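You operate a simulated robot arm through the tools that you are given. There is no shell and no other tool. Be economical: measure what you need, move in short steps, check, and stop when the job is done.

You are at the controls of a simulated robot arm. One attempt, no reset.

## Task
Sweep the dirt off the onyx top and into the red pot.
Fine: use the wooden brush and the small dustpan; both go back; none is left lying.

The check looks at the end state, three seconds after you hand in, the way a careful person would. Anything else that was tipped, shoved, dropped, spilled or broken makes it a failure.

## Robot
A 7-joint arm with a two-finger parallel gripper, fixed in place. Base frame: the origin is at the foot of the arm, x ahead of it, y to its left, z up; the work surface is at about z = 72. Readings come in cm, rad, newtons and seconds.
With the tool pointing down near the work surface it reaches from about 16 to 68 cm from the base axis. Its first joint turns from -1.152 to 1.152 rad. Payload 2.4 kg.
The tool frame sits at the grasp point between the pads (the TCP): z along the fingers, y along the line on which they close. The tips reach 3 cm beyond it. The gripper opens to 9.4 cm. The fingers are 2.8 cm wide and 1 cm thick; the gripper's body (5 by 9.6 cm) begins 5.5 cm behind the TCP.
Orientation is that of the tool frame in the base frame, as a unit quaternion [w, x, y, z]. With the fingers straight down and closing along the base's y, the tool's x points along the base's -x, its y along +y and its z along -z.

## Interface
- The arm moves only by the tool arm_command. Its argument "series" is a list of rows, each a list of 6 numbers: the shift along the tool's x, y, z in cm, then the turn, a rotation vector about the tool's x, y, z in rad. In form: [[x, y, z, ax, ay, az], ...]. A call has 1 to 8 rows; each row shifts and turns the commanded pose from where the row before left it, along the tool's axes as they then stand. "fingers" is the finger opening in cm, from 0 to 9.4, set as the call begins (left out, the last holds). A row lasts 0.2 s, in which the tool goes at most 5 cm and 0.15 rad; a call with a longer step from one row to the next is refused whole, and so is a gripper value outside its range. A pose out of reach is approached as far as the arm can. The call stops where the force on the tool passes 60 N (or 10 N more than at its start, if that is more) or the arm is blocked; 0.2 s more then pass. Each finger travels about 15.3 cm/s and halts on what it meets, pressing with about 43 N; the grip force reading is that of the motor and also rises with nothing between the fingers. The clock runs only during rows and for 0.2 s after the last one: add rows that do not move to give the fingers time. It gives the time, the measured TCP pose, the force on the tool (base axes), the opening and the grip force at its end, in the units of the frame above (readings bear some noise), and new pictures: "pictures" is both (left out), scene, wrist or none.
- Cameras (640 x 400 px; columns grow to the right, rows downward): "scene" is fixed at [3.48, 48.05, 143.89]; the picture's right is [-0.77, -0.64, 0.00], its down [-0.35, 0.43, -0.83] and it looks along [0.53, -0.64, -0.56] (base axes); focal length 369 px, centre (320, 200). "wrist" rides on the gripper at [-3.7, 0, -5.8] in the tool frame; the picture's right is [0.00, -1.00, 0.00], its down [0.97, 0.00, -0.24] and it looks along [0.24, 0.00, 0.97] (tool axes); focal length 218 px, centre (320, 200).
- measure_at(camera, pixels): for up to 12 pixels [column, row] of the newest picture of that camera ("zoom" is the newest enlarged one), the place [x, y, z] in the base frame of the surface seen there, good to about 0.2 cm, but the place of the scene camera against the robot may be out by one fixed shift of up to 1.8 cm in any direction. It takes no simulated time.
- zoom(camera, box): a new picture of the part [left, top, right, bottom] of that camera's present view, enlarged. It takes no simulated time.
- sign_off(): hands the job in; it is judged then, once.

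Work in short steps. Measure before you move; look again where a grasp or a placing could have gone wrong, and mend it. You have 80 turns and 120 pictures in all, those below and enlarged ones among them. Open the gripper and draw the arm clear of the work before you hand the job in, unless the task says otherwise; then end with one line.

The tools are called after "Request:" by a JSON object that holds its "fn" and its "kwargs". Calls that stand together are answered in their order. arm_command: Moves the arm, as the interface text tells. Its arguments: {"type":"object","properties":{"series":{"type":"array"},"fingers":{"type":"number"},"pictures":{"type":"string","enum":["both","scene","wrist","none"]}},"required":["series"]} The other tools are called the same way: measure_at (camera, pixels) gives the place of the surface under pixels of a picture; zoom (camera, box) takes an enlarged picture of a part of a camera's view; sign_off () hands the job in.

At the start:

```text
clock: 0.0
position: [30.96, -10.36, 110.33]
tcp_rot: [0.0, 0.0, 1.0, 0.0]
wrist_force: [0.1, -0.4, 0.5]
opening: 9.41
grasp_force: 0.0
```

scene: 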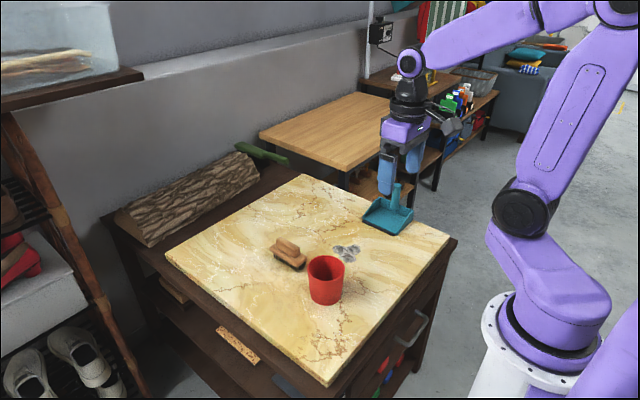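
wrist: 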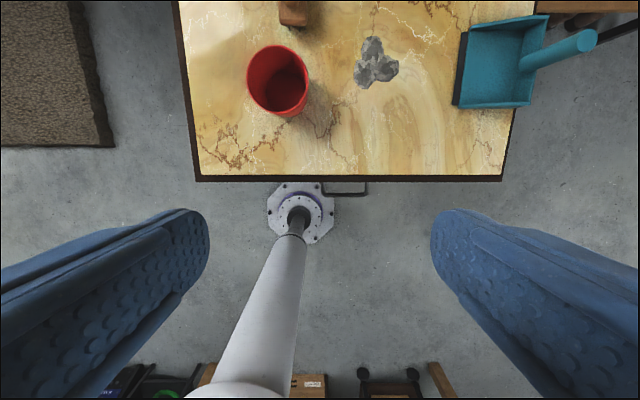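

The scene shows the brush near (289,253), dirt at (346,253), the red pot at (326,280) and the dustpan at (388,215). I'll enlarge the area and measure first.

Request:
{"fn": "zoom", "kwargs": {"camera": "scene", "box": [250, 170, 430, 310]}}

Request:
{"fn": "measure_at", "kwargs": {"camera": "scene", "pixels": [[302, 174], [166, 254], [326, 386], [449, 236], [346, 253], [290, 245], [388, 220], [396, 185], [326, 258], [325, 300]]}}

Request:
{"fn": "measure_at", "kwargs": {"camera": "wrist", "pixels": [[375, 65], [372, 45], [390, 70], [365, 80], [500, 40], [570, 50], [530, 65], [515, 105], [455, 104], [290, 15], [200, 170], [500, 170]]}}

```text
2.86 times, centred on (340, 240) of scene
```

zoom: 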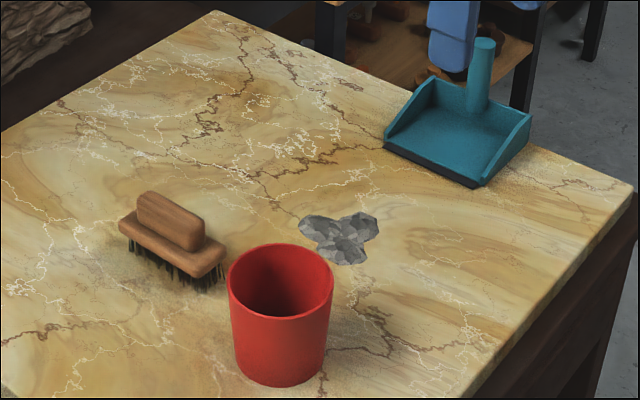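

```text
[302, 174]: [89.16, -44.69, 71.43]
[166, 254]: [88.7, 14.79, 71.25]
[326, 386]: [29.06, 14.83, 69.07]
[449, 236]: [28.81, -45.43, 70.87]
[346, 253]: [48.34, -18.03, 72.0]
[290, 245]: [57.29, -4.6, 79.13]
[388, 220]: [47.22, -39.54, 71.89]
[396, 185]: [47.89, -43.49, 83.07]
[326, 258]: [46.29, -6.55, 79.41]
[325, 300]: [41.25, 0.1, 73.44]
```

```text
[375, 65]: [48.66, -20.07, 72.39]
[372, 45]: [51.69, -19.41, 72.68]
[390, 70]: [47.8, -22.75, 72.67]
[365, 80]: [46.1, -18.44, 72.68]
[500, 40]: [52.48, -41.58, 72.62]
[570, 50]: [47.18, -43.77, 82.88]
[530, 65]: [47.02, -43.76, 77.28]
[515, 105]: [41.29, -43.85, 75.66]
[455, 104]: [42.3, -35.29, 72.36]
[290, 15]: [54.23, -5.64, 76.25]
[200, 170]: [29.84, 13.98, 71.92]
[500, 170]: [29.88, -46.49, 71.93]
```

The wrist readings put the dirt at about (48.7,-20), the pan's mouth at y≈-35 and an upright handle near (47,-43.8). I'll move the wrist camera over the area to see the details.

Request:
{"fn": "arm_command", "kwargs": {"series": [[-4.4, -2, 0.5, 0, 0, 0], [-4.4, -2, 0.5, 0, 0, 0], [-4.4, -2, 0.5, 0, 0, 0], [-4.4, -2, 0.5, 0, 0, 0], [0, 0, 0, 0, 0, 0]], "pictures": "both"}}

```text
clock: 1.2
position: [48.52, -18.37, 108.3]
tcp_rot: [0.0, 0.0, 1.0, 0.001]
wrist_force: [0.5, 0.1, 0.5]
opening: 9.39
grasp_force: 0.0
```

scene: 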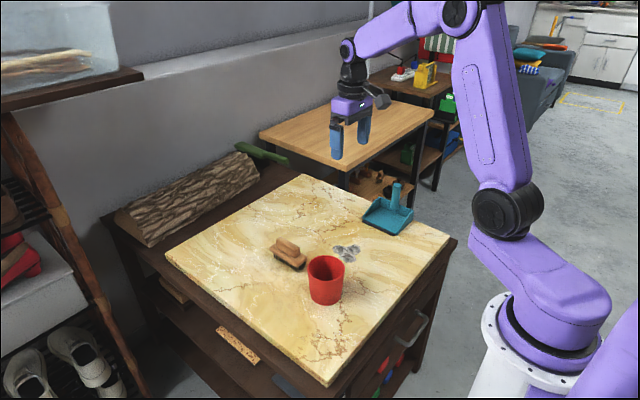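
wrist: 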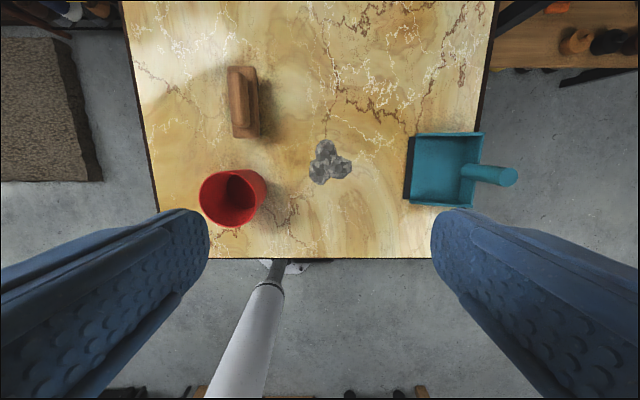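

The view now covers everything. I'll enlarge the objects and measure brush, pan, pot and dirt.

Request:
{"fn": "measure_at", "kwargs": {"camera": "wrist", "pixels": [[243, 66], [246, 138], [229, 85], [259, 85], [240, 78], [240, 125], [233, 100], [249, 100], [256, 110], [229, 172], [232, 225], [201, 200]]}}

Request:
{"fn": "measure_at", "kwargs": {"camera": "wrist", "pixels": [[408, 140], [408, 200], [416, 137], [480, 133], [459, 205], [505, 177], [465, 172], [435, 170], [310, 178], [350, 165], [325, 142], [265, 190]]}}

Request:
{"fn": "zoom", "kwargs": {"camera": "wrist", "box": [190, 40, 350, 240]}}

Request:
{"fn": "zoom", "kwargs": {"camera": "wrist", "box": [300, 110, 530, 230]}}

```text
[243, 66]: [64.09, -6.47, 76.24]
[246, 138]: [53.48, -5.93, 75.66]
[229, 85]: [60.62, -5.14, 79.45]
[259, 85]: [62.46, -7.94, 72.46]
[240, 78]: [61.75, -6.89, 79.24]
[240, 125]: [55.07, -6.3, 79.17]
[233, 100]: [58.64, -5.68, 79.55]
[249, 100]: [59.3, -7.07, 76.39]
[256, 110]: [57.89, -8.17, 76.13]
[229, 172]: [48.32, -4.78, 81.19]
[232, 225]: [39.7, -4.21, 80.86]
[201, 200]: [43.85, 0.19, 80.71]
```

```text
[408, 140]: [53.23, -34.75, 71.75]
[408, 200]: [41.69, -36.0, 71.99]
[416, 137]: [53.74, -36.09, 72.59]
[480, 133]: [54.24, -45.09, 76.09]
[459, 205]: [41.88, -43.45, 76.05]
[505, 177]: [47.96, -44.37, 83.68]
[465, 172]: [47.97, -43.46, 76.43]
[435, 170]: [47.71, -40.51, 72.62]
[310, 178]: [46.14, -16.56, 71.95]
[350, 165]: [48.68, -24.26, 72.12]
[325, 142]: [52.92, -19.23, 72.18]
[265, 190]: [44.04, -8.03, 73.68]
```

```text
2.00 times, centred on (270, 140) of wrist
```

zoom: 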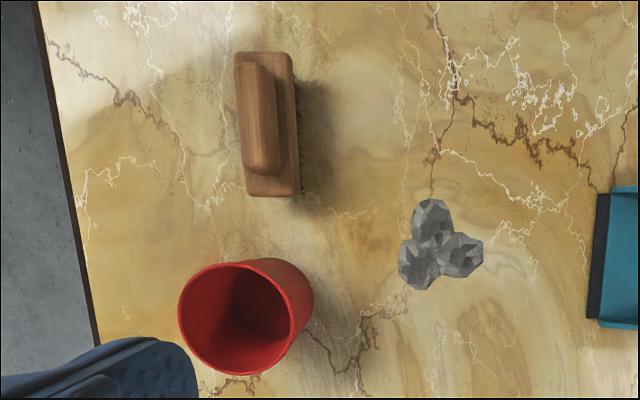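

```text
2.78 times, centred on (415, 170) of wrist
```

zoom: 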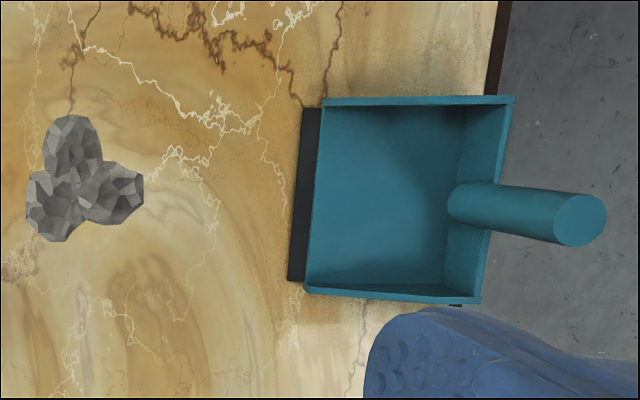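

The brush lies along x (x 53.5–64, y about -8.5 to -3.5), with its grip block centred near (58.7,-6.1) and topping at z≈79.4. I'll go above it.

Request:
{"fn": "arm_command", "kwargs": {"series": [[-2.02, 2.46, 3.2, 0, 0, 0], [-2.02, 2.46, 3.2, 0, 0, 0], [-2.02, 2.46, 3.2, 0, 0, 0], [-2.02, 2.46, 3.2, 0, 0, 0], [-2.02, 2.46, 3.2, 0, 0, 0], [0, 0, 0, 0, 0, 0]], "pictures": "wrist"}}

```text
clock: 2.6
position: [58.68, -5.93, 92.26]
tcp_rot: [0.0, 0.001, 1.0, 0.0]
wrist_force: [0.5, -0.4, -0.2]
opening: 9.41
grasp_force: 0.0
```

wrist: 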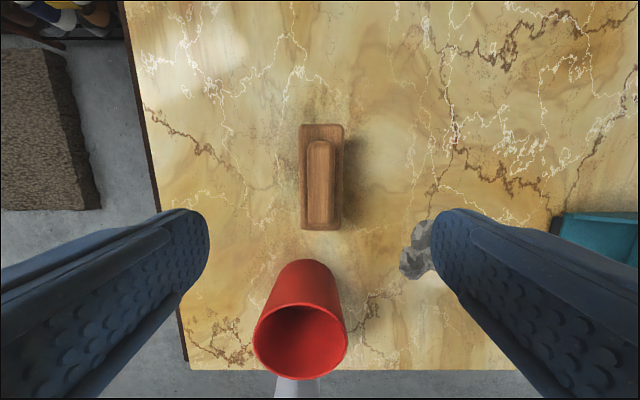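

The brush is straight below, centred around column 321. I'll measure its edges for the grip height.

Request:
{"fn": "measure_at", "kwargs": {"camera": "wrist", "pixels": [[321, 150], [321, 180], [321, 215], [309, 180], [333, 180], [302, 180], [341, 180], [322, 127], [322, 226], [295, 180], [302, 310], [300, 265]]}}

```text
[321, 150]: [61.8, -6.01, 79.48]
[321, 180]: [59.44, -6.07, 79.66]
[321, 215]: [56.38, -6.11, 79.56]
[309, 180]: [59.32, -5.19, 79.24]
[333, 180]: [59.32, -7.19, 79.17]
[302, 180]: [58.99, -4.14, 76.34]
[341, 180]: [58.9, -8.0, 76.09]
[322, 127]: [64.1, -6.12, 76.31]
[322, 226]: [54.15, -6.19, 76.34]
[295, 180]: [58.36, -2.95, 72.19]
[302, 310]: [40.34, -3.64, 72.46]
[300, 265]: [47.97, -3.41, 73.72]
```

Brush centre is (59.1,-6.1), block top z=79.5 and body top z=76.3. I'll descend so the tips stop just above the body, then close.

Request:
{"fn": "arm_command", "kwargs": {"series": [[-0.4, 0, 4, 0, 0, 0], [0, 0, 4, 0, 0, 0], [0, 0, 2.8, 0, 0, 0], [0, 0, 1.8, 0, 0, 0], [0, 0, 0, 0, 0, 0]], "pictures": "none"}}

Request:
{"fn": "arm_command", "kwargs": {"series": [[0, 0, 0, 0, 0, 0], [0, 0, 0, 0, 0, 0], [0, 0, 0, 0, 0, 0]], "fingers": 0, "pictures": "wrist"}}

```text
clock: 3.8
position: [59.32, -6.02, 79.59]
tcp_rot: [0.0, 0.0, 1.0, 0.0]
wrist_force: [-1.5, -0.3, 0.1]
opening: 9.4
grasp_force: 0.1
```

```text
clock: 4.6
position: [59.09, -6.06, 79.54]
tcp_rot: [0.0, 0.0, 1.0, 0.0]
wrist_force: [0.1, -0.2, -0.6]
opening: 2.76
grasp_force: 43.2
```

wrist: 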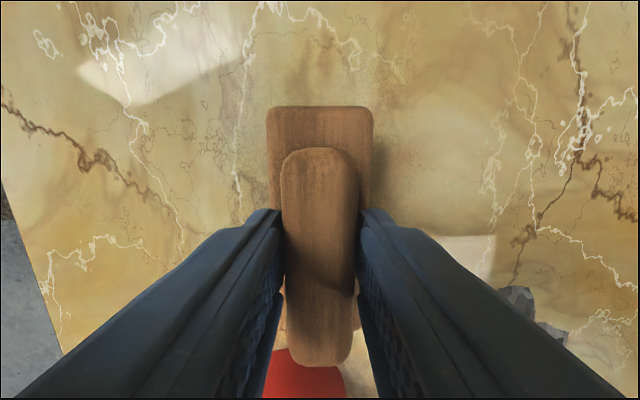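

The brush is held (opening 2.76, 43 N). I'll lift and carry it to the +y side of the dirt, staying above the pot.

Request:
{"fn": "arm_command", "kwargs": {"series": [[0, 0, -4.5, 0, 0, 0], [0, 0, -4.5, 0, 0, 0], [0, 0, -4.5, 0, 0, 0], [3, -2.1, 0, 0, 0, 0], [3.5, -2.1, 0, 0, 0, 0], [3.8, -2.1, 0, 0, 0, 0], [0, 0, 0, 0, 0, 0]], "pictures": "both"}}

```text
clock: 6.2
position: [49.04, -12.22, 93.05]
tcp_rot: [0.0, -0.001, 1.0, 0.0]
wrist_force: [-0.2, -0.1, -0.3]
opening: 2.75
grasp_force: 42.8
```

scene: 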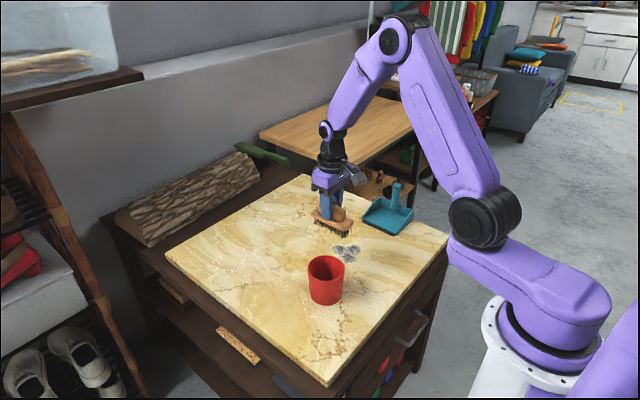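
wrist: 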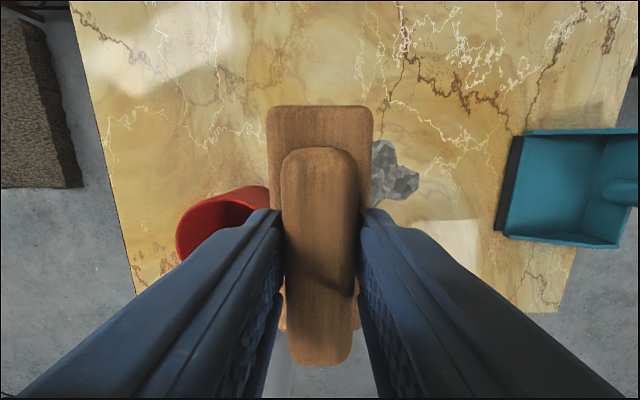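

The brush is level in the grip, and the pan is visible at right. I'll measure the pan's lip and walls to align the sweep.

Request:
{"fn": "measure_at", "kwargs": {"camera": "wrist", "pixels": [[516, 138], [498, 230], [526, 133], [508, 238], [525, 150], [512, 222], [580, 185], [535, 185], [504, 184], [625, 240], [413, 185], [385, 145]]}}

Request:
{"fn": "zoom", "kwargs": {"camera": "wrist", "box": [360, 110, 640, 285]}}

```text
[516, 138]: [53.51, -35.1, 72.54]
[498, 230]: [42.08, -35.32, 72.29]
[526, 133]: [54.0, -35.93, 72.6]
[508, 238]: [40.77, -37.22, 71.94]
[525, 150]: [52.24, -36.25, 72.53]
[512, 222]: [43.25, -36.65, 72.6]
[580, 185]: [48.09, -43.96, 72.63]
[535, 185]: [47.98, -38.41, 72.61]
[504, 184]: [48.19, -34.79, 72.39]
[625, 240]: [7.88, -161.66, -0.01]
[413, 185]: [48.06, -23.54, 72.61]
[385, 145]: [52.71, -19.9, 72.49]
```

```text
2.29 times, centred on (500, 198) of wrist
```

zoom: 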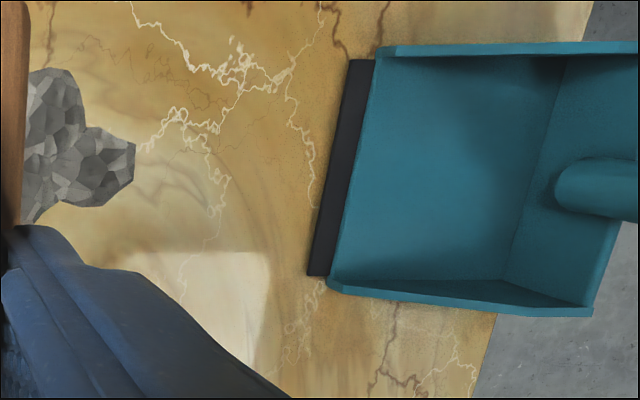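

The pan is square to the axes: lip at y≈-35, inner x ≈42.1–53.7, floor z≈72.6. The 10.4 cm brush fits inside if centred at x≈47.9. I'll lower the brush to the top beside the dirt.

Request:
{"fn": "arm_command", "kwargs": {"series": [[0, 0, 4, 0, 0, 0], [0, 0, 4, 0, 0, 0], [0, 0, 3.5, 0, 0, 0], [0, 0, 2, 0, 0, 0], [0, 0, 0, 0, 0, 0]], "pictures": "both"}}

```text
clock: 7.4
position: [48.95, -12.21, 79.73]
tcp_rot: [0.0, 0.001, 1.0, 0.0]
wrist_force: [-0.3, -0.4, -1.4]
opening: 2.76
grasp_force: 43.0
```

scene: 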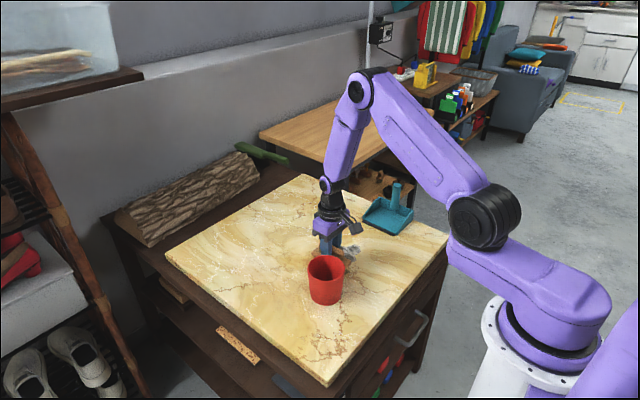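
wrist: 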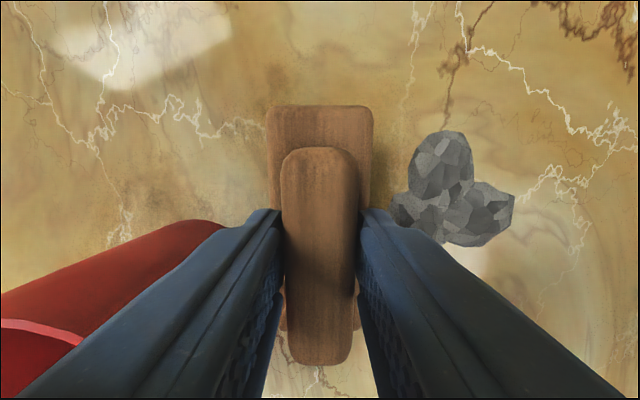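

The brush is down at z 79.7 and the dirt sits just to its -y side. I'll start the sweep slowly.

Request:
{"fn": "arm_command", "kwargs": {"series": [[0, -1, 0, 0, 0, 0], [0, -1, 0, 0, 0, 0], [0, -1, 0, 0, 0, 0], [0, -1, 0, 0, 0, 0], [0, -1, 0, 0, 0, 0], [0, -1, 0, 0, 0, 0], [0, -1, 0, 0, 0, 0]], "pictures": "both"}}

```text
clock: 9.0
position: [48.85, -19.22, 79.7]
tcp_rot: [0.001, 0.001, 1.0, 0.0]
wrist_force: [-0.7, 0.4, -0.8]
opening: 2.77
grasp_force: 43.5
```

scene: 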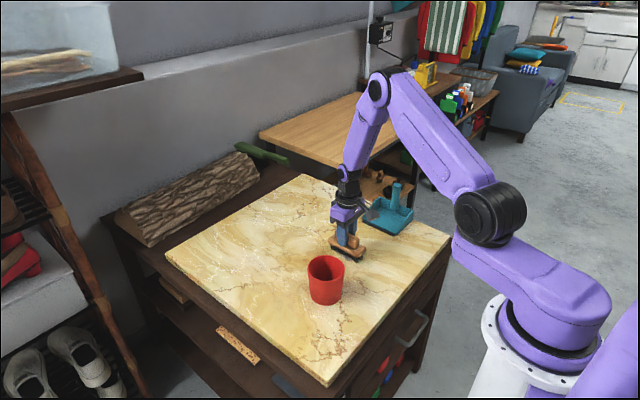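
wrist: 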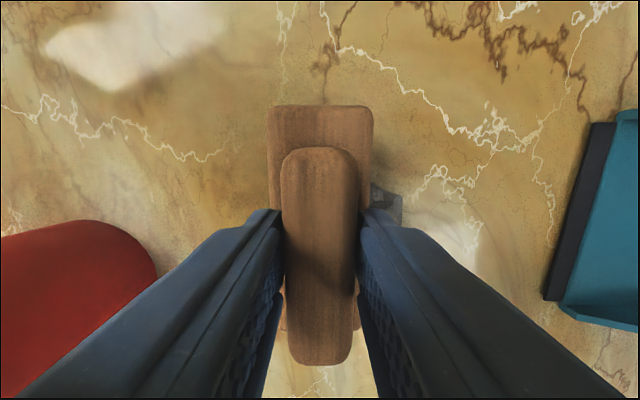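

Only a bit of dirt shows at (390,205); it's unclear whether it is being pushed. I'll continue a little and look again.

Request:
{"fn": "arm_command", "kwargs": {"series": [[0.1, -1, 0, 0, 0, 0], [0.1, -1, 0, 0, 0, 0], [0.1, -1, 0, 0, 0, 0], [0.1, -1, 0, 0, 0, 0], [0.1, -1, 0, 0, 0, 0]], "pictures": "both"}}

Request:
{"fn": "zoom", "kwargs": {"camera": "scene", "box": [300, 180, 440, 300]}}

```text
clock: 10.2
position: [48.37, -24.25, 79.81]
tcp_rot: [0.0, 0.0, 1.0, 0.0]
wrist_force: [-0.7, -0.3, -1.4]
opening: 2.77
grasp_force: 43.2
```

scene: 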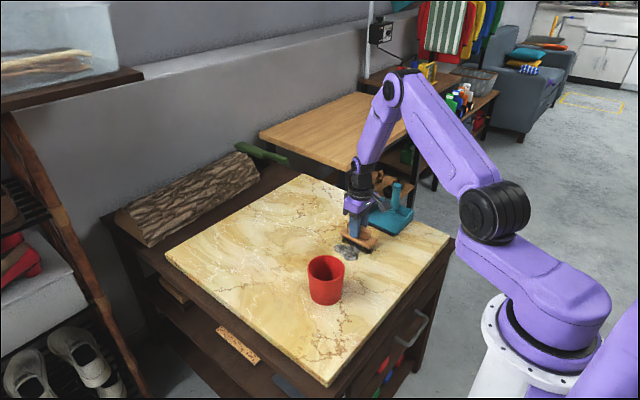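
wrist: 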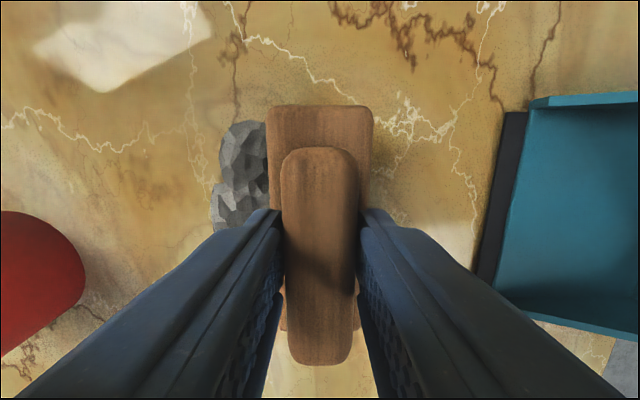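

```text
3.33 times, centred on (370, 240) of scene
```

zoom: 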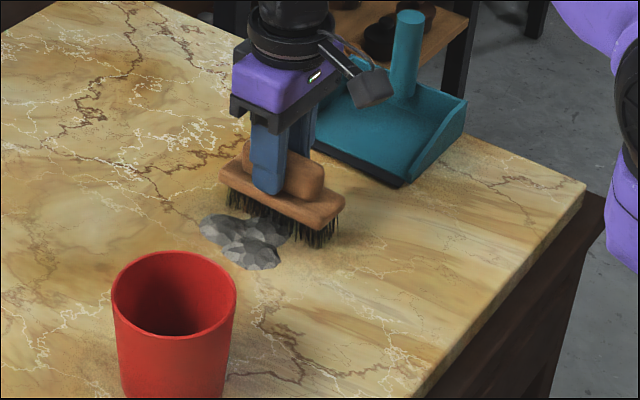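

The brush passed over the dirt without moving it (still at scene (347,252)), and the measured z was ~0.2 above the pickup height. I'll feel downward here for contact.

Request:
{"fn": "arm_command", "kwargs": {"series": [[0, 0, 0.1, 0, 0, 0], [0, 0, 0.1, 0, 0, 0], [0, 0, 0, 0, 0, 0]], "pictures": "none"}}

Request:
{"fn": "arm_command", "kwargs": {"series": [[0, 0, 0.1, 0, 0, 0], [0, 0, 0.1, 0, 0, 0], [0, 0, 0, 0, 0, 0]], "pictures": "none"}}

Request:
{"fn": "measure_at", "kwargs": {"camera": "wrist", "pixels": [[245, 125], [245, 160], [215, 215], [235, 205]]}}

```text
clock: 11.0
position: [48.36, -24.2, 79.59]
tcp_rot: [0.0, 0.0, 1.0, 0.0]
wrist_force: [-6.4, 1.6, 19.9]
opening: 2.77
grasp_force: 42.6
```

```text
clock: 11.8
position: [48.43, -24.18, 79.37]
tcp_rot: [0.001, 0.0, 1.0, -0.001]
wrist_force: [-8.2, 3.4, 39.0]
opening: 2.81
grasp_force: 42.8
```

```text
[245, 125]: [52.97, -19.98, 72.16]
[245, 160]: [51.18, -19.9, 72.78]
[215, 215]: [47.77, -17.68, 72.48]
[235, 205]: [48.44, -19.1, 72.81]
```

Contact begins about 0.15 lower than I swept (20 N at 79.6). I'll lift, go back to the start side and sweep with light pressure.

Request:
{"fn": "arm_command", "kwargs": {"series": [[0, 0, -3.5, 0, 0, 0], [-0.1, 4, 0, 0, 0, 0], [-0.2, 4, 0, 0, 0, 0], [-0.2, 4, 0, 0, 0, 0], [0, 0, 2.0, 0, 0, 0], [0, 0, 1.25, 0, 0, 0], [0, 0, 0, 0, 0, 0]], "pictures": "none"}}

Request:
{"fn": "arm_command", "kwargs": {"series": [[0, -1, 0, 0, 0, 0], [0, -1, 0, 0, 0, 0], [0, -1, 0, 0, 0, 0], [0, -1, 0, 0, 0, 0], [0, -1, 0, 0, 0, 0], [0, -1, 0, 0, 0, 0]], "pictures": "both"}}

```text
clock: 13.4
position: [48.73, -12.27, 79.48]
tcp_rot: [0.0, 0.0, 1.0, -0.001]
wrist_force: [0.1, 1.1, -0.7]
opening: 2.78
grasp_force: 42.9
```

```text
clock: 14.8
position: [49.0, -18.39, 79.51]
tcp_rot: [0.0, 0.0, 1.0, 0.001]
wrist_force: [-0.1, 0.4, -0.9]
opening: 2.77
grasp_force: 42.9
```

scene: 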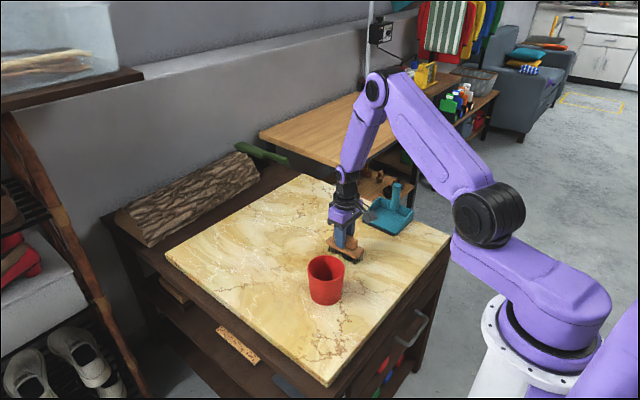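
wrist: 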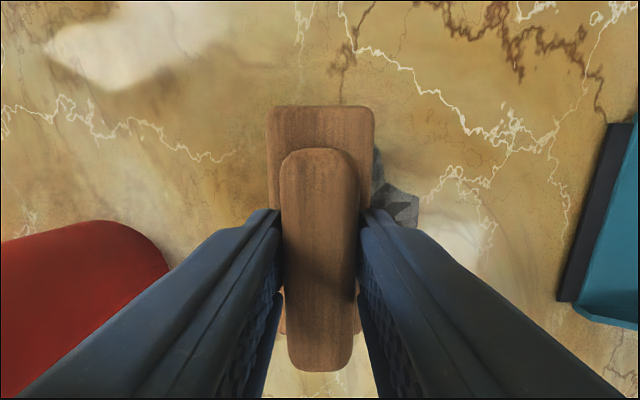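

There was no contact force this time: the brush slid up slightly in the grip under the 39 N press. I'll back up to the start side and find light contact there before sweeping.

Request:
{"fn": "arm_command", "kwargs": {"series": [[0, 0, -3.5, 0, 0, 0], [0, 3, 0, 0, 0, 0], [0, 3, 0, 0, 0, 0], [0, 0, 2.5, 0, 0, 0], [0, 0, 1.0, 0, 0, 0], [0, 0, 0.1, 0, 0, 0], [0, 0, 0, 0, 0, 0]], "pictures": "none"}}

Request:
{"fn": "arm_command", "kwargs": {"series": [[0, 0, 0.1, 0, 0, 0], [0, 0, 0, 0, 0, 0]], "pictures": "scene"}}

Request:
{"fn": "zoom", "kwargs": {"camera": "scene", "box": [290, 180, 430, 300]}}

```text
clock: 16.4
position: [48.72, -12.05, 79.3]
tcp_rot: [0.001, 0.0, 1.0, 0.0]
wrist_force: [-10.8, 4.8, 40.6]
opening: 2.78
grasp_force: 43.4
```

```text
clock: 17.0
position: [48.8, -12.14, 79.3]
tcp_rot: [0.001, 0.0, 1.0, 0.0]
wrist_force: [-10.3, 9.1, 56.0]
opening: 2.78
grasp_force: 42.6
```

scene: 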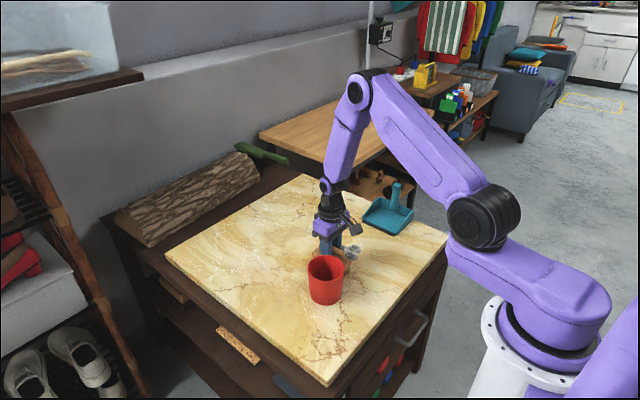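

```text
3.33 times, centred on (360, 240) of scene
```

zoom: 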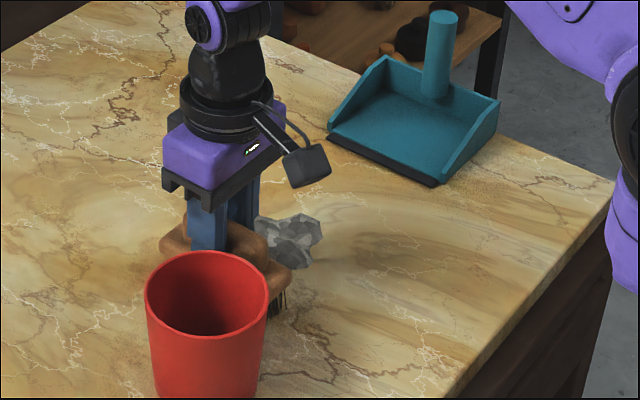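

Contact is firm here (56 N). I'll ease off about 0.14 cm and sweep along the surface with the bristles touching.

Request:
{"fn": "arm_command", "kwargs": {"series": [[0, 0, -0.14, 0, 0, 0], [0, -1, 0, 0, 0, 0], [0, -1, 0, 0, 0, 0], [0, -1, 0, 0, 0, 0], [0, -1, 0, 0, 0, 0], [0, -1, 0, 0, 0, 0], [0, -1, 0, 0, 0, 0], [0, -1, 0, 0, 0, 0]], "pictures": "both"}}

Request:
{"fn": "zoom", "kwargs": {"camera": "scene", "box": [290, 180, 430, 300]}}

```text
clock: 18.8
position: [48.84, -19.32, 79.45]
tcp_rot: [0.0, 0.0, 1.0, 0.0]
wrist_force: [-0.3, -1.0, -1.5]
opening: 2.8
grasp_force: 43.3
```

scene: 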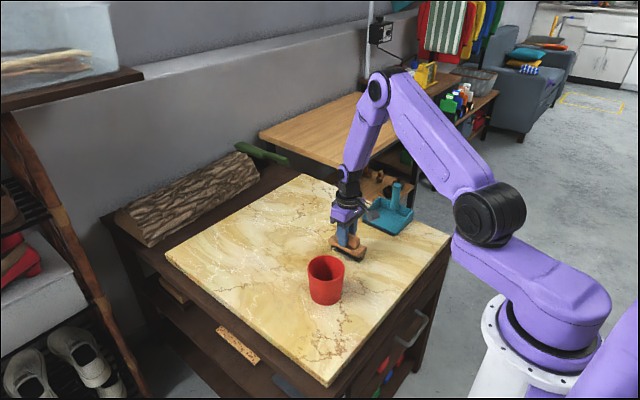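
wrist: 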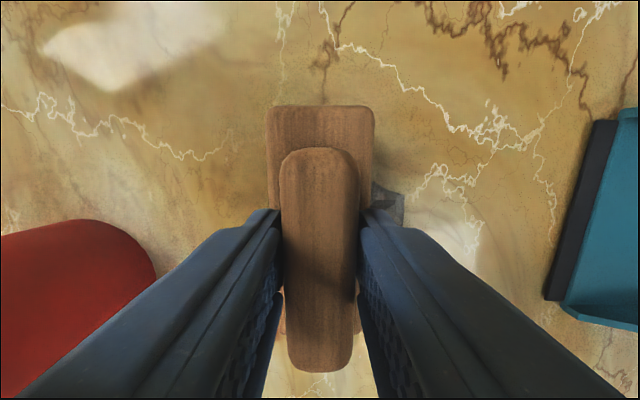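

```text
3.33 times, centred on (360, 240) of scene
```

zoom: 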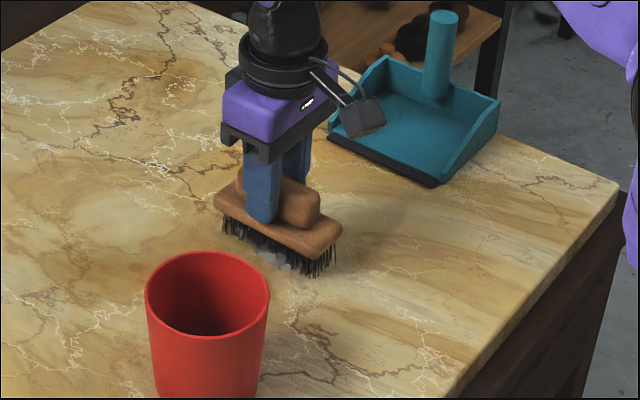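

Force is back to zero and the dirt has not moved. I'll go down 0.1 at a time here in the middle of the dirt and sweep in contact to see if it drags.

Request:
{"fn": "arm_command", "kwargs": {"series": [[0, 0, 0.08, 0, 0, 0], [0, 0, 0, 0, 0, 0]], "pictures": "none"}}

Request:
{"fn": "arm_command", "kwargs": {"series": [[0, 0, 0.06, 0, 0, 0], [0, 0, 0, 0, 0, 0]], "pictures": "none"}}

Request:
{"fn": "arm_command", "kwargs": {"series": [[0, -1, 0, 0, 0, 0], [0, -1, 0, 0, 0, 0], [0, -1, 0, 0, 0, 0]], "pictures": "wrist"}}

```text
clock: 19.4
position: [48.86, -19.28, 79.4]
tcp_rot: [0.0, 0.0, 1.0, 0.0]
wrist_force: [-0.6, -0.3, -1.1]
opening: 2.79
grasp_force: 43.3
```

```text
clock: 20.0
position: [48.9, -19.22, 79.4]
tcp_rot: [0.001, 0.0, 1.0, 0.0]
wrist_force: [-0.3, -0.4, 4.7]
opening: 2.74
grasp_force: 42.9
```

```text
clock: 20.8
position: [48.88, -22.1, 79.49]
tcp_rot: [0.001, 0.0, 1.0, 0.0]
wrist_force: [0.7, 9.7, 25.2]
opening: 2.77
grasp_force: 43.2
```

wrist: 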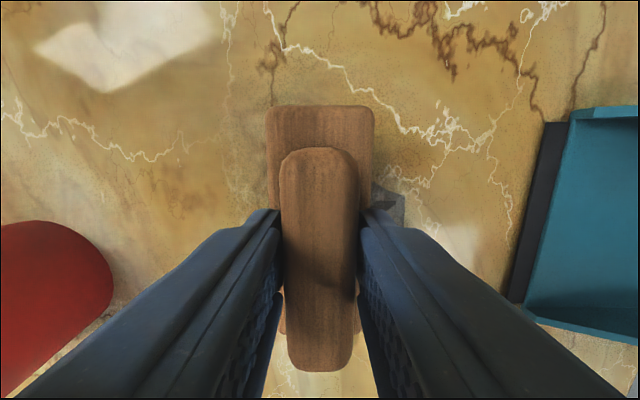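

With real contact (25 N) the dirt now moves with the brush: its tip stays at (402,210) relative to the gripper. I'll keep going toward the pan and drift to x≈47.9.

Request:
{"fn": "arm_command", "kwargs": {"series": [[0.15, -1, 0, 0, 0, 0], [0.15, -1, 0, 0, 0, 0], [0.15, -1, 0, 0, 0, 0], [0.15, -1, 0, 0, 0, 0], [0.15, -1, 0, 0, 0, 0], [0.1, -1, 0, 0, 0, 0]], "pictures": "both"}}

Request:
{"fn": "zoom", "kwargs": {"camera": "scene", "box": [300, 170, 440, 290]}}

```text
clock: 22.2
position: [47.87, -28.2, 79.43]
tcp_rot: [0.001, 0.0, 1.0, 0.001]
wrist_force: [1.4, 12.1, 29.5]
opening: 2.76
grasp_force: 43.2
```

scene: 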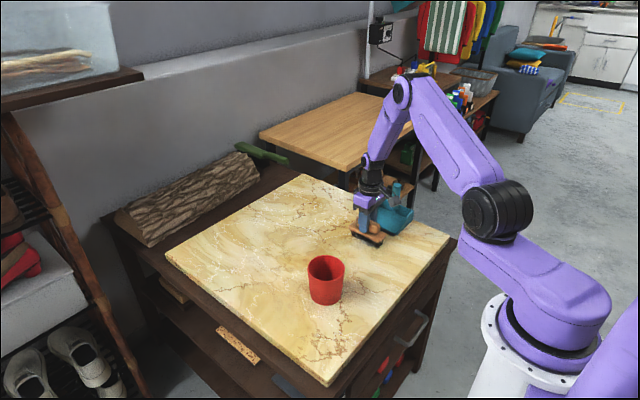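
wrist: 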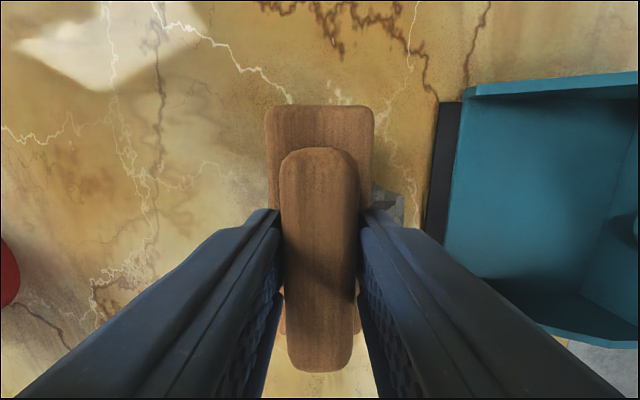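

```text
3.33 times, centred on (370, 230) of scene
```

zoom: 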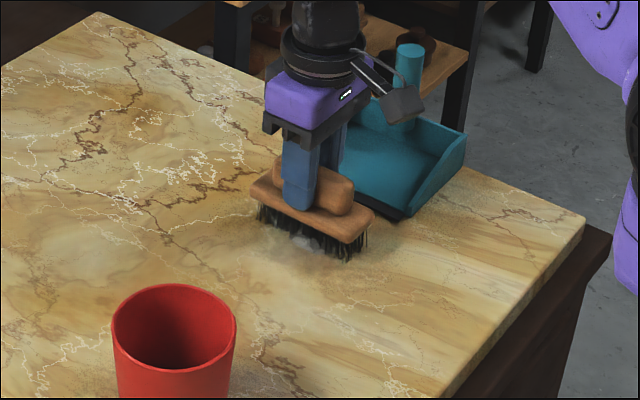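

All the dirt travels under the brush. I'll go on to just before the pan's lip.

Request:
{"fn": "arm_command", "kwargs": {"series": [[0, -1, 0, 0, 0, 0], [0, -1, 0, 0, 0, 0], [0, -1, 0, 0, 0, 0], [0, -0.8, 0, 0, 0, 0]], "pictures": "wrist"}}

Request:
{"fn": "measure_at", "kwargs": {"camera": "wrist", "pixels": [[400, 150], [400, 190], [410, 120], [395, 110], [430, 160]]}}

```text
clock: 23.2
position: [47.97, -31.84, 79.34]
tcp_rot: [0.0, 0.001, 1.0, 0.001]
wrist_force: [-1.1, 9.5, 22.9]
opening: 2.78
grasp_force: 43.0
```

wrist: 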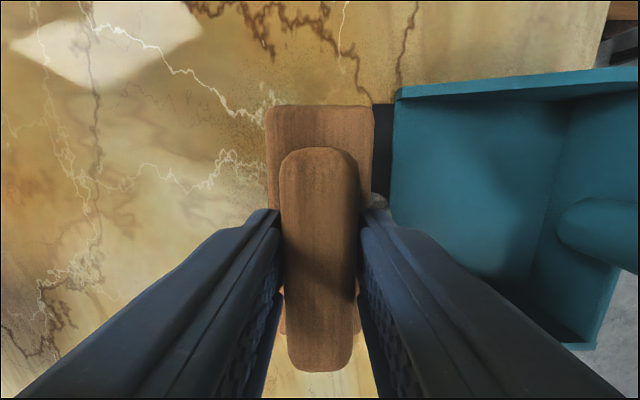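

```text
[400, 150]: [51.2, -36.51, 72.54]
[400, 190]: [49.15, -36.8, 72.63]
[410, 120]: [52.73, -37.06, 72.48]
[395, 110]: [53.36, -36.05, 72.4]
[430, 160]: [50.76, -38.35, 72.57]
```

Leading bristles are about 1 cm from the lip, with the floor at z≈72.55. I'll ramp up 0.45 cm over the lip and continue in.

Request:
{"fn": "arm_command", "kwargs": {"series": [[0, -0.5, -0.1, 0, 0, 0], [0, -0.5, -0.15, 0, 0, 0], [0, -0.5, -0.15, 0, 0, 0], [0, -0.5, -0.05, 0, 0, 0]], "pictures": "both"}}

Request:
{"fn": "zoom", "kwargs": {"camera": "scene", "box": [320, 170, 440, 270]}}

```text
clock: 24.2
position: [47.95, -33.98, 79.77]
tcp_rot: [-0.001, 0.0, 1.0, 0.0]
wrist_force: [-0.3, 0.2, -0.7]
opening: 2.77
grasp_force: 42.8
```

scene: 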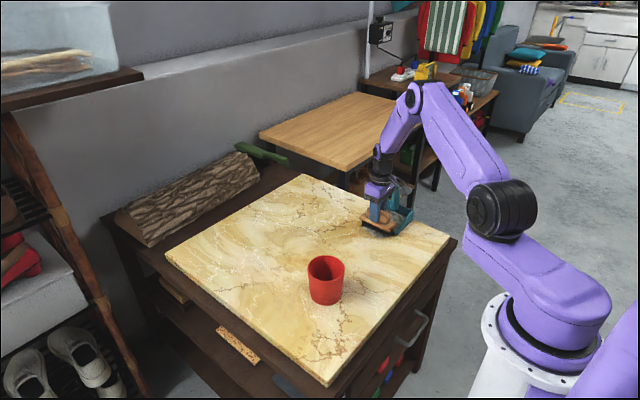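
wrist: 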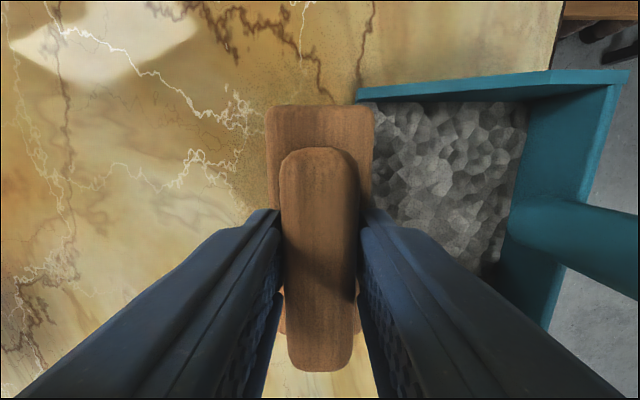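

```text
4.00 times, centred on (380, 220) of scene
```

zoom: 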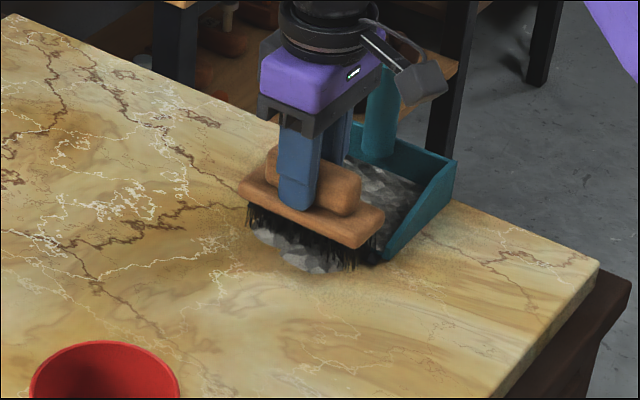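

The pan now shows a layer of dirt, but some gray remains under the brush on the top. I'll lift, step back and look.

Request:
{"fn": "arm_command", "kwargs": {"series": [[0, 0, -3, 0, 0, 0], [0, 3.5, -2, 0, 0, 0], [0, 4, -2, 0, 0, 0], [0, 0, 0, 0, 0, 0]], "pictures": "both"}}

Request:
{"fn": "zoom", "kwargs": {"camera": "scene", "box": [320, 170, 440, 270]}}

```text
clock: 25.2
position: [48.03, -26.52, 86.86]
tcp_rot: [-0.001, 0.0, 1.0, 0.0]
wrist_force: [0.7, 0.7, -2.0]
opening: 2.77
grasp_force: 43.3
```

scene: 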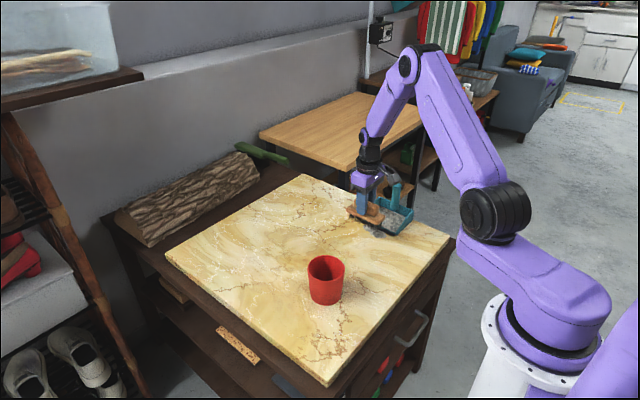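
wrist: 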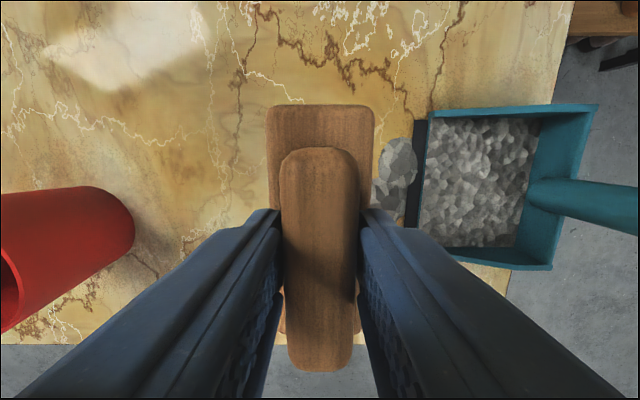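

```text
4.00 times, centred on (380, 220) of scene
```

zoom: 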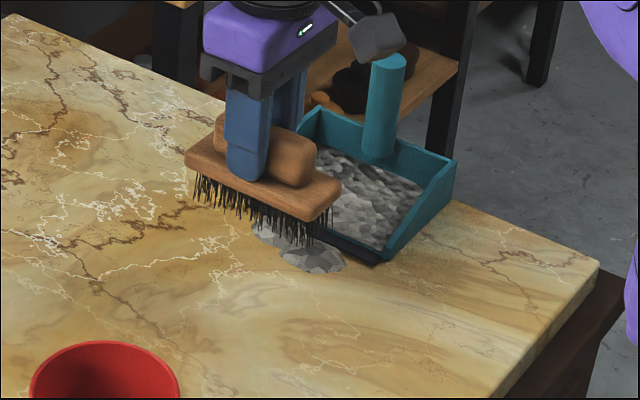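

One clump went in; two remain just before the lip at wrist (400,170). I'll measure them and repeat the stroke from behind.

Request:
{"fn": "measure_at", "kwargs": {"camera": "wrist", "pixels": [[400, 140], [416, 160], [378, 195], [400, 210], [424, 130], [408, 220], [480, 180], [600, 110]]}}

Request:
{"fn": "arm_command", "kwargs": {"series": [[0, -0.5, 4, 0, 0, 0], [0, -0.2, 3.0, 0, 0, 0], [0, 0, 0.3, 0, 0, 0], [0, 0, 0.1, 0, 0, 0], [0, 0, 0, 0, 0, 0]], "pictures": "none"}}

```text
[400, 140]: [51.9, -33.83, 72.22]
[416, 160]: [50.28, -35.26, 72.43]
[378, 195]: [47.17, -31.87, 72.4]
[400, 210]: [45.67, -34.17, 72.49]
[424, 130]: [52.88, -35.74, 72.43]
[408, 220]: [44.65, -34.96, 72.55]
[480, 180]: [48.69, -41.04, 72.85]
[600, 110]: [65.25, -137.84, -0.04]
```

```text
clock: 26.4
position: [48.17, -27.21, 79.41]
tcp_rot: [0.0, 0.0, 1.0, 0.0]
wrist_force: [-0.5, 0.3, 0.6]
opening: 2.75
grasp_force: 42.8
```

The clumps span y -31.9 to -35.3. I'll find contact here.

Request:
{"fn": "arm_command", "kwargs": {"series": [[0, 0, 0.07, 0, 0, 0], [0, 0, 0, 0, 0, 0]], "pictures": "none"}}

Request:
{"fn": "arm_command", "kwargs": {"series": [[0, 0, 0.04, 0, 0, 0], [0, 0, 0, 0, 0, 0]], "pictures": "none"}}

```text
clock: 27.0
position: [48.15, -27.34, 79.37]
tcp_rot: [0.001, -0.001, 1.0, -0.002]
wrist_force: [-2.1, -0.3, 13.9]
opening: 2.77
grasp_force: 43.1
```

```text
clock: 27.6
position: [48.08, -27.21, 79.38]
tcp_rot: [0.001, 0.0, 1.0, -0.001]
wrist_force: [-5.9, 1.4, 34.2]
opening: 2.77
grasp_force: 42.6
```

Contact is 34 N. I'll sweep up to the lip while staying in contact.

Request:
{"fn": "arm_command", "kwargs": {"series": [[0, -0.9, -0.02, 0, 0, 0], [0, -0.9, 0, 0, 0, 0], [0, -0.9, 0, 0, 0, 0], [0, -0.9, 0, 0, 0, 0], [0, -0.9, 0, 0, 0, 0]], "pictures": "wrist"}}

```text
clock: 28.8
position: [48.03, -31.78, 79.39]
tcp_rot: [0.001, -0.001, 1.0, 0.0]
wrist_force: [1.6, 16.2, 39.2]
opening: 2.79
grasp_force: 43.3
```

wrist: 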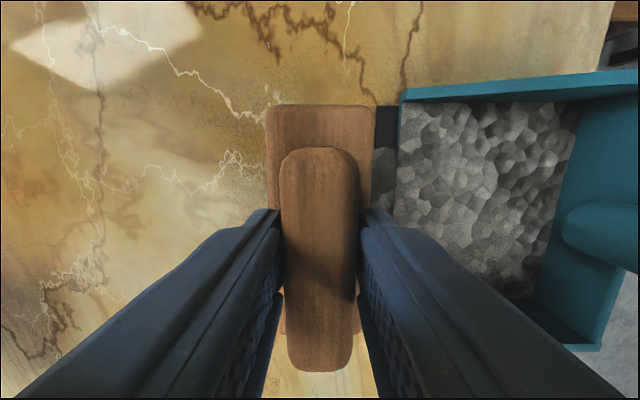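

The clumps are at the lip, still dragged. I'll continue with a smaller rise to keep contact.

Request:
{"fn": "arm_command", "kwargs": {"series": [[0, -0.5, 0, 0, 0, 0], [0, -0.5, -0.05, 0, 0, 0], [0, -0.5, -0.1, 0, 0, 0]], "pictures": "wrist"}}

```text
clock: 29.6
position: [47.86, -33.38, 79.31]
tcp_rot: [0.0, 0.0, 1.0, -0.001]
wrist_force: [2.0, 7.9, 20.6]
opening: 2.76
grasp_force: 42.9
```

wrist: 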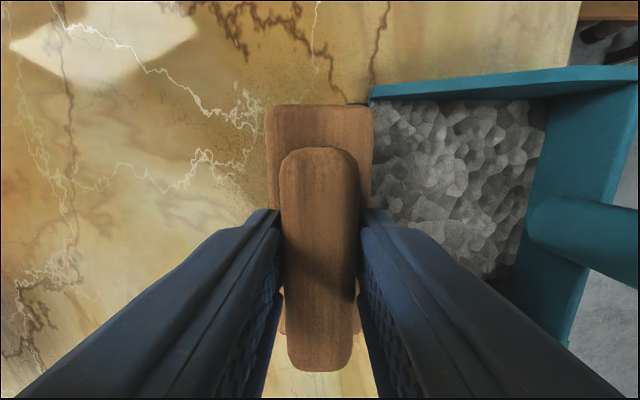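

The pan has not shifted and contact holds at 20 N. I'll push the brush further in.

Request:
{"fn": "arm_command", "kwargs": {"series": [[0, -0.5, 0, 0, 0, 0], [0, -0.5, -0.05, 0, 0, 0], [0, -0.5, -0.05, 0, 0, 0], [0, -0.5, -0.05, 0, 0, 0]], "pictures": "both"}}

Request:
{"fn": "zoom", "kwargs": {"camera": "scene", "box": [320, 170, 440, 270]}}

```text
clock: 30.6
position: [47.85, -35.25, 79.42]
tcp_rot: [-0.002, 0.001, 1.0, 0.001]
wrist_force: [-0.5, 1.1, -1.5]
opening: 2.78
grasp_force: 43.1
```

scene: 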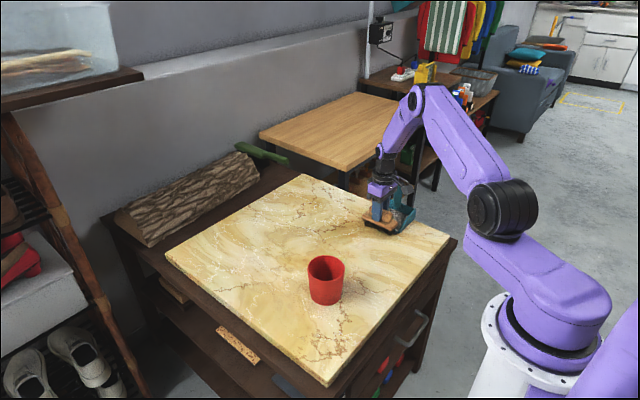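
wrist: 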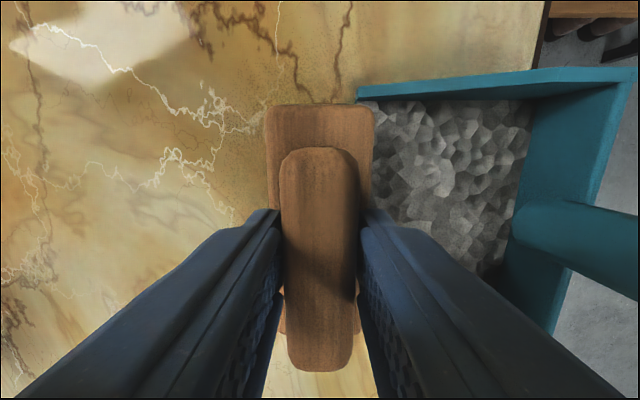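

```text
4.00 times, centred on (380, 220) of scene
```

zoom: 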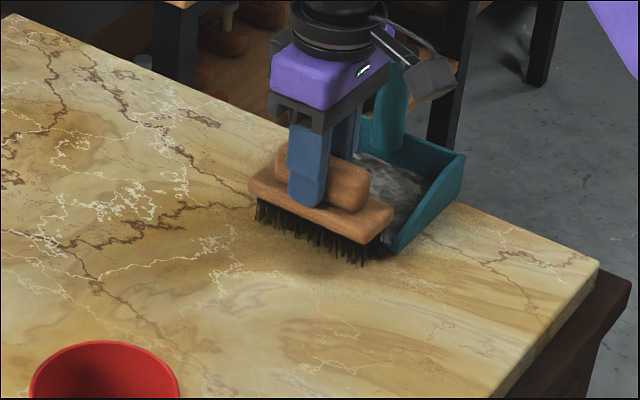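

The top behind the brush looks clean, though the pan seems pushed about 1 cm towards -y; I'll correct that when I put it back. Lifting clear to look.

Request:
{"fn": "arm_command", "kwargs": {"series": [[0, 0, -3, 0, 0, 0], [0, 3.5, -3, 0, 0, 0], [0, 4, -3, 0, 0, 0], [0, 4, 0, 0, 0, 0], [0, 0, 0, 0, 0, 0]], "pictures": "both"}}

Request:
{"fn": "zoom", "kwargs": {"camera": "scene", "box": [320, 170, 440, 270]}}

```text
clock: 31.8
position: [47.94, -23.96, 88.72]
tcp_rot: [0.0, 0.001, 1.0, 0.001]
wrist_force: [-0.1, -1.1, -1.0]
opening: 2.75
grasp_force: 42.9
```

scene: 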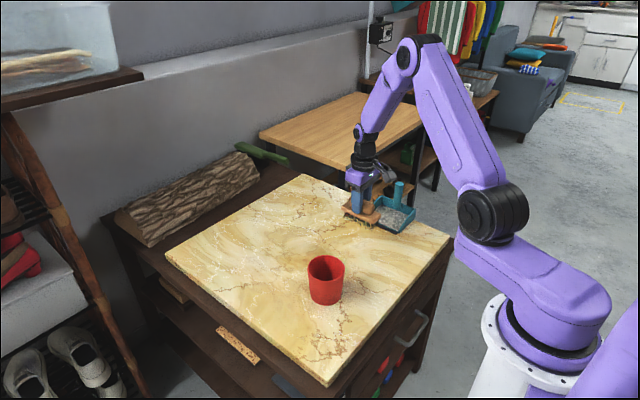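
wrist: 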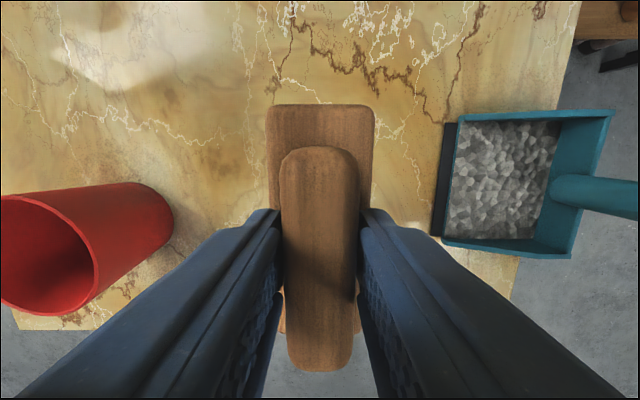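

```text
4.00 times, centred on (380, 220) of scene
```

zoom: 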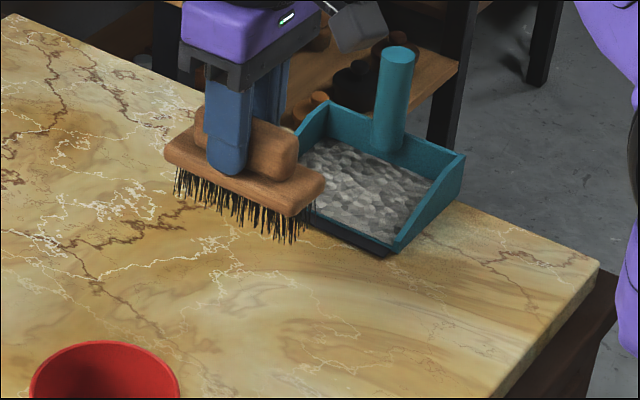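

The visible top is clean. I'll measure how far the pan moved, then return the brush to its spot at (59.06,-6.06).

Request:
{"fn": "measure_at", "kwargs": {"camera": "wrist", "pixels": [[445, 128], [436, 228], [446, 240], [458, 116], [556, 112], [570, 252], [600, 195], [500, 180]]}}

Request:
{"fn": "arm_command", "kwargs": {"series": [[0, 3, -1, 0, 0, 0], [-2, 3, -1, 0, 0, 0], [-3, 3, -1, 0, 0, 0], [-3, 3, 0, 0, 0, 0], [-3.1, 3, 0, 0, 0, 0], [0, 2.4, 0, 0, 0, 0], [0, 0, 0, 0, 0, 0]], "pictures": "both"}}

```text
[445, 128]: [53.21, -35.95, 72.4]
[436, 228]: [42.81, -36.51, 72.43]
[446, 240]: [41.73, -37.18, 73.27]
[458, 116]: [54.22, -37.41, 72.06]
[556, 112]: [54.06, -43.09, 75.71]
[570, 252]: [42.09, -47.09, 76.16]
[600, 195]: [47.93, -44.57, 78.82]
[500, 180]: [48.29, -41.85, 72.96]
```

```text
clock: 33.4
position: [59.06, -6.28, 91.69]
tcp_rot: [0.001, 0.0, 1.0, 0.0]
wrist_force: [-0.7, 1.2, -0.9]
opening: 2.75
grasp_force: 43.7
```

scene: 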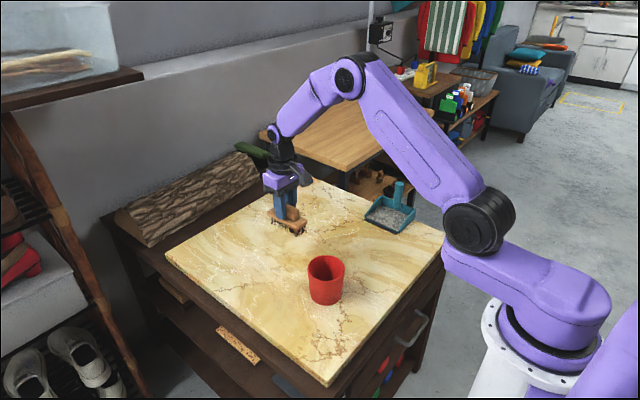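
wrist: 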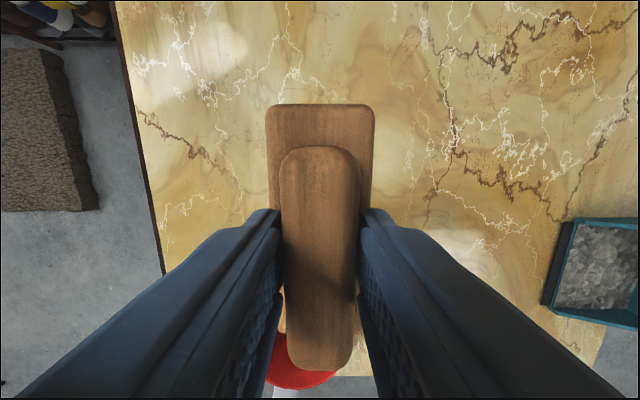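

The pan slid about 1.1 cm to -y. The brush is above its old spot, so I'll lower it to the surface.

Request:
{"fn": "arm_command", "kwargs": {"series": [[0, 0.3, 4, 0, 0, 0], [0, 0, 4, 0, 0, 0], [0, 0, 3, 0, 0, 0], [0, 0, 1.2, 0, 0, 0], [0, 0, 0.05, 0, 0, 0], [0, 0, 0, 0, 0, 0]], "pictures": "none"}}

```text
clock: 34.8
position: [59.06, -5.91, 79.5]
tcp_rot: [0.0, 0.0, 1.0, -0.001]
wrist_force: [0.5, 0.7, -0.4]
opening: 2.79
grasp_force: 43.1
```

Still just off the surface; I'll lower in tiny steps until it touches.

Request:
{"fn": "arm_command", "kwargs": {"series": [[0, 0, 0.06, 0, 0, 0], [0, 0, 0, 0, 0, 0]], "pictures": "none"}}

Request:
{"fn": "arm_command", "kwargs": {"series": [[0, 0, 0.04, 0, 0, 0], [0, 0, 0, 0, 0, 0]], "pictures": "none"}}

```text
clock: 35.4
position: [59.17, -6.11, 79.35]
tcp_rot: [0.001, 0.0, 1.0, 0.0]
wrist_force: [-2.1, 2.1, 11.8]
opening: 2.77
grasp_force: 43.5
```

```text
clock: 36.0
position: [59.18, -6.04, 79.42]
tcp_rot: [0.001, -0.001, 1.0, 0.0]
wrist_force: [-6.9, 3.6, 27.7]
opening: 2.77
grasp_force: 43.3
```

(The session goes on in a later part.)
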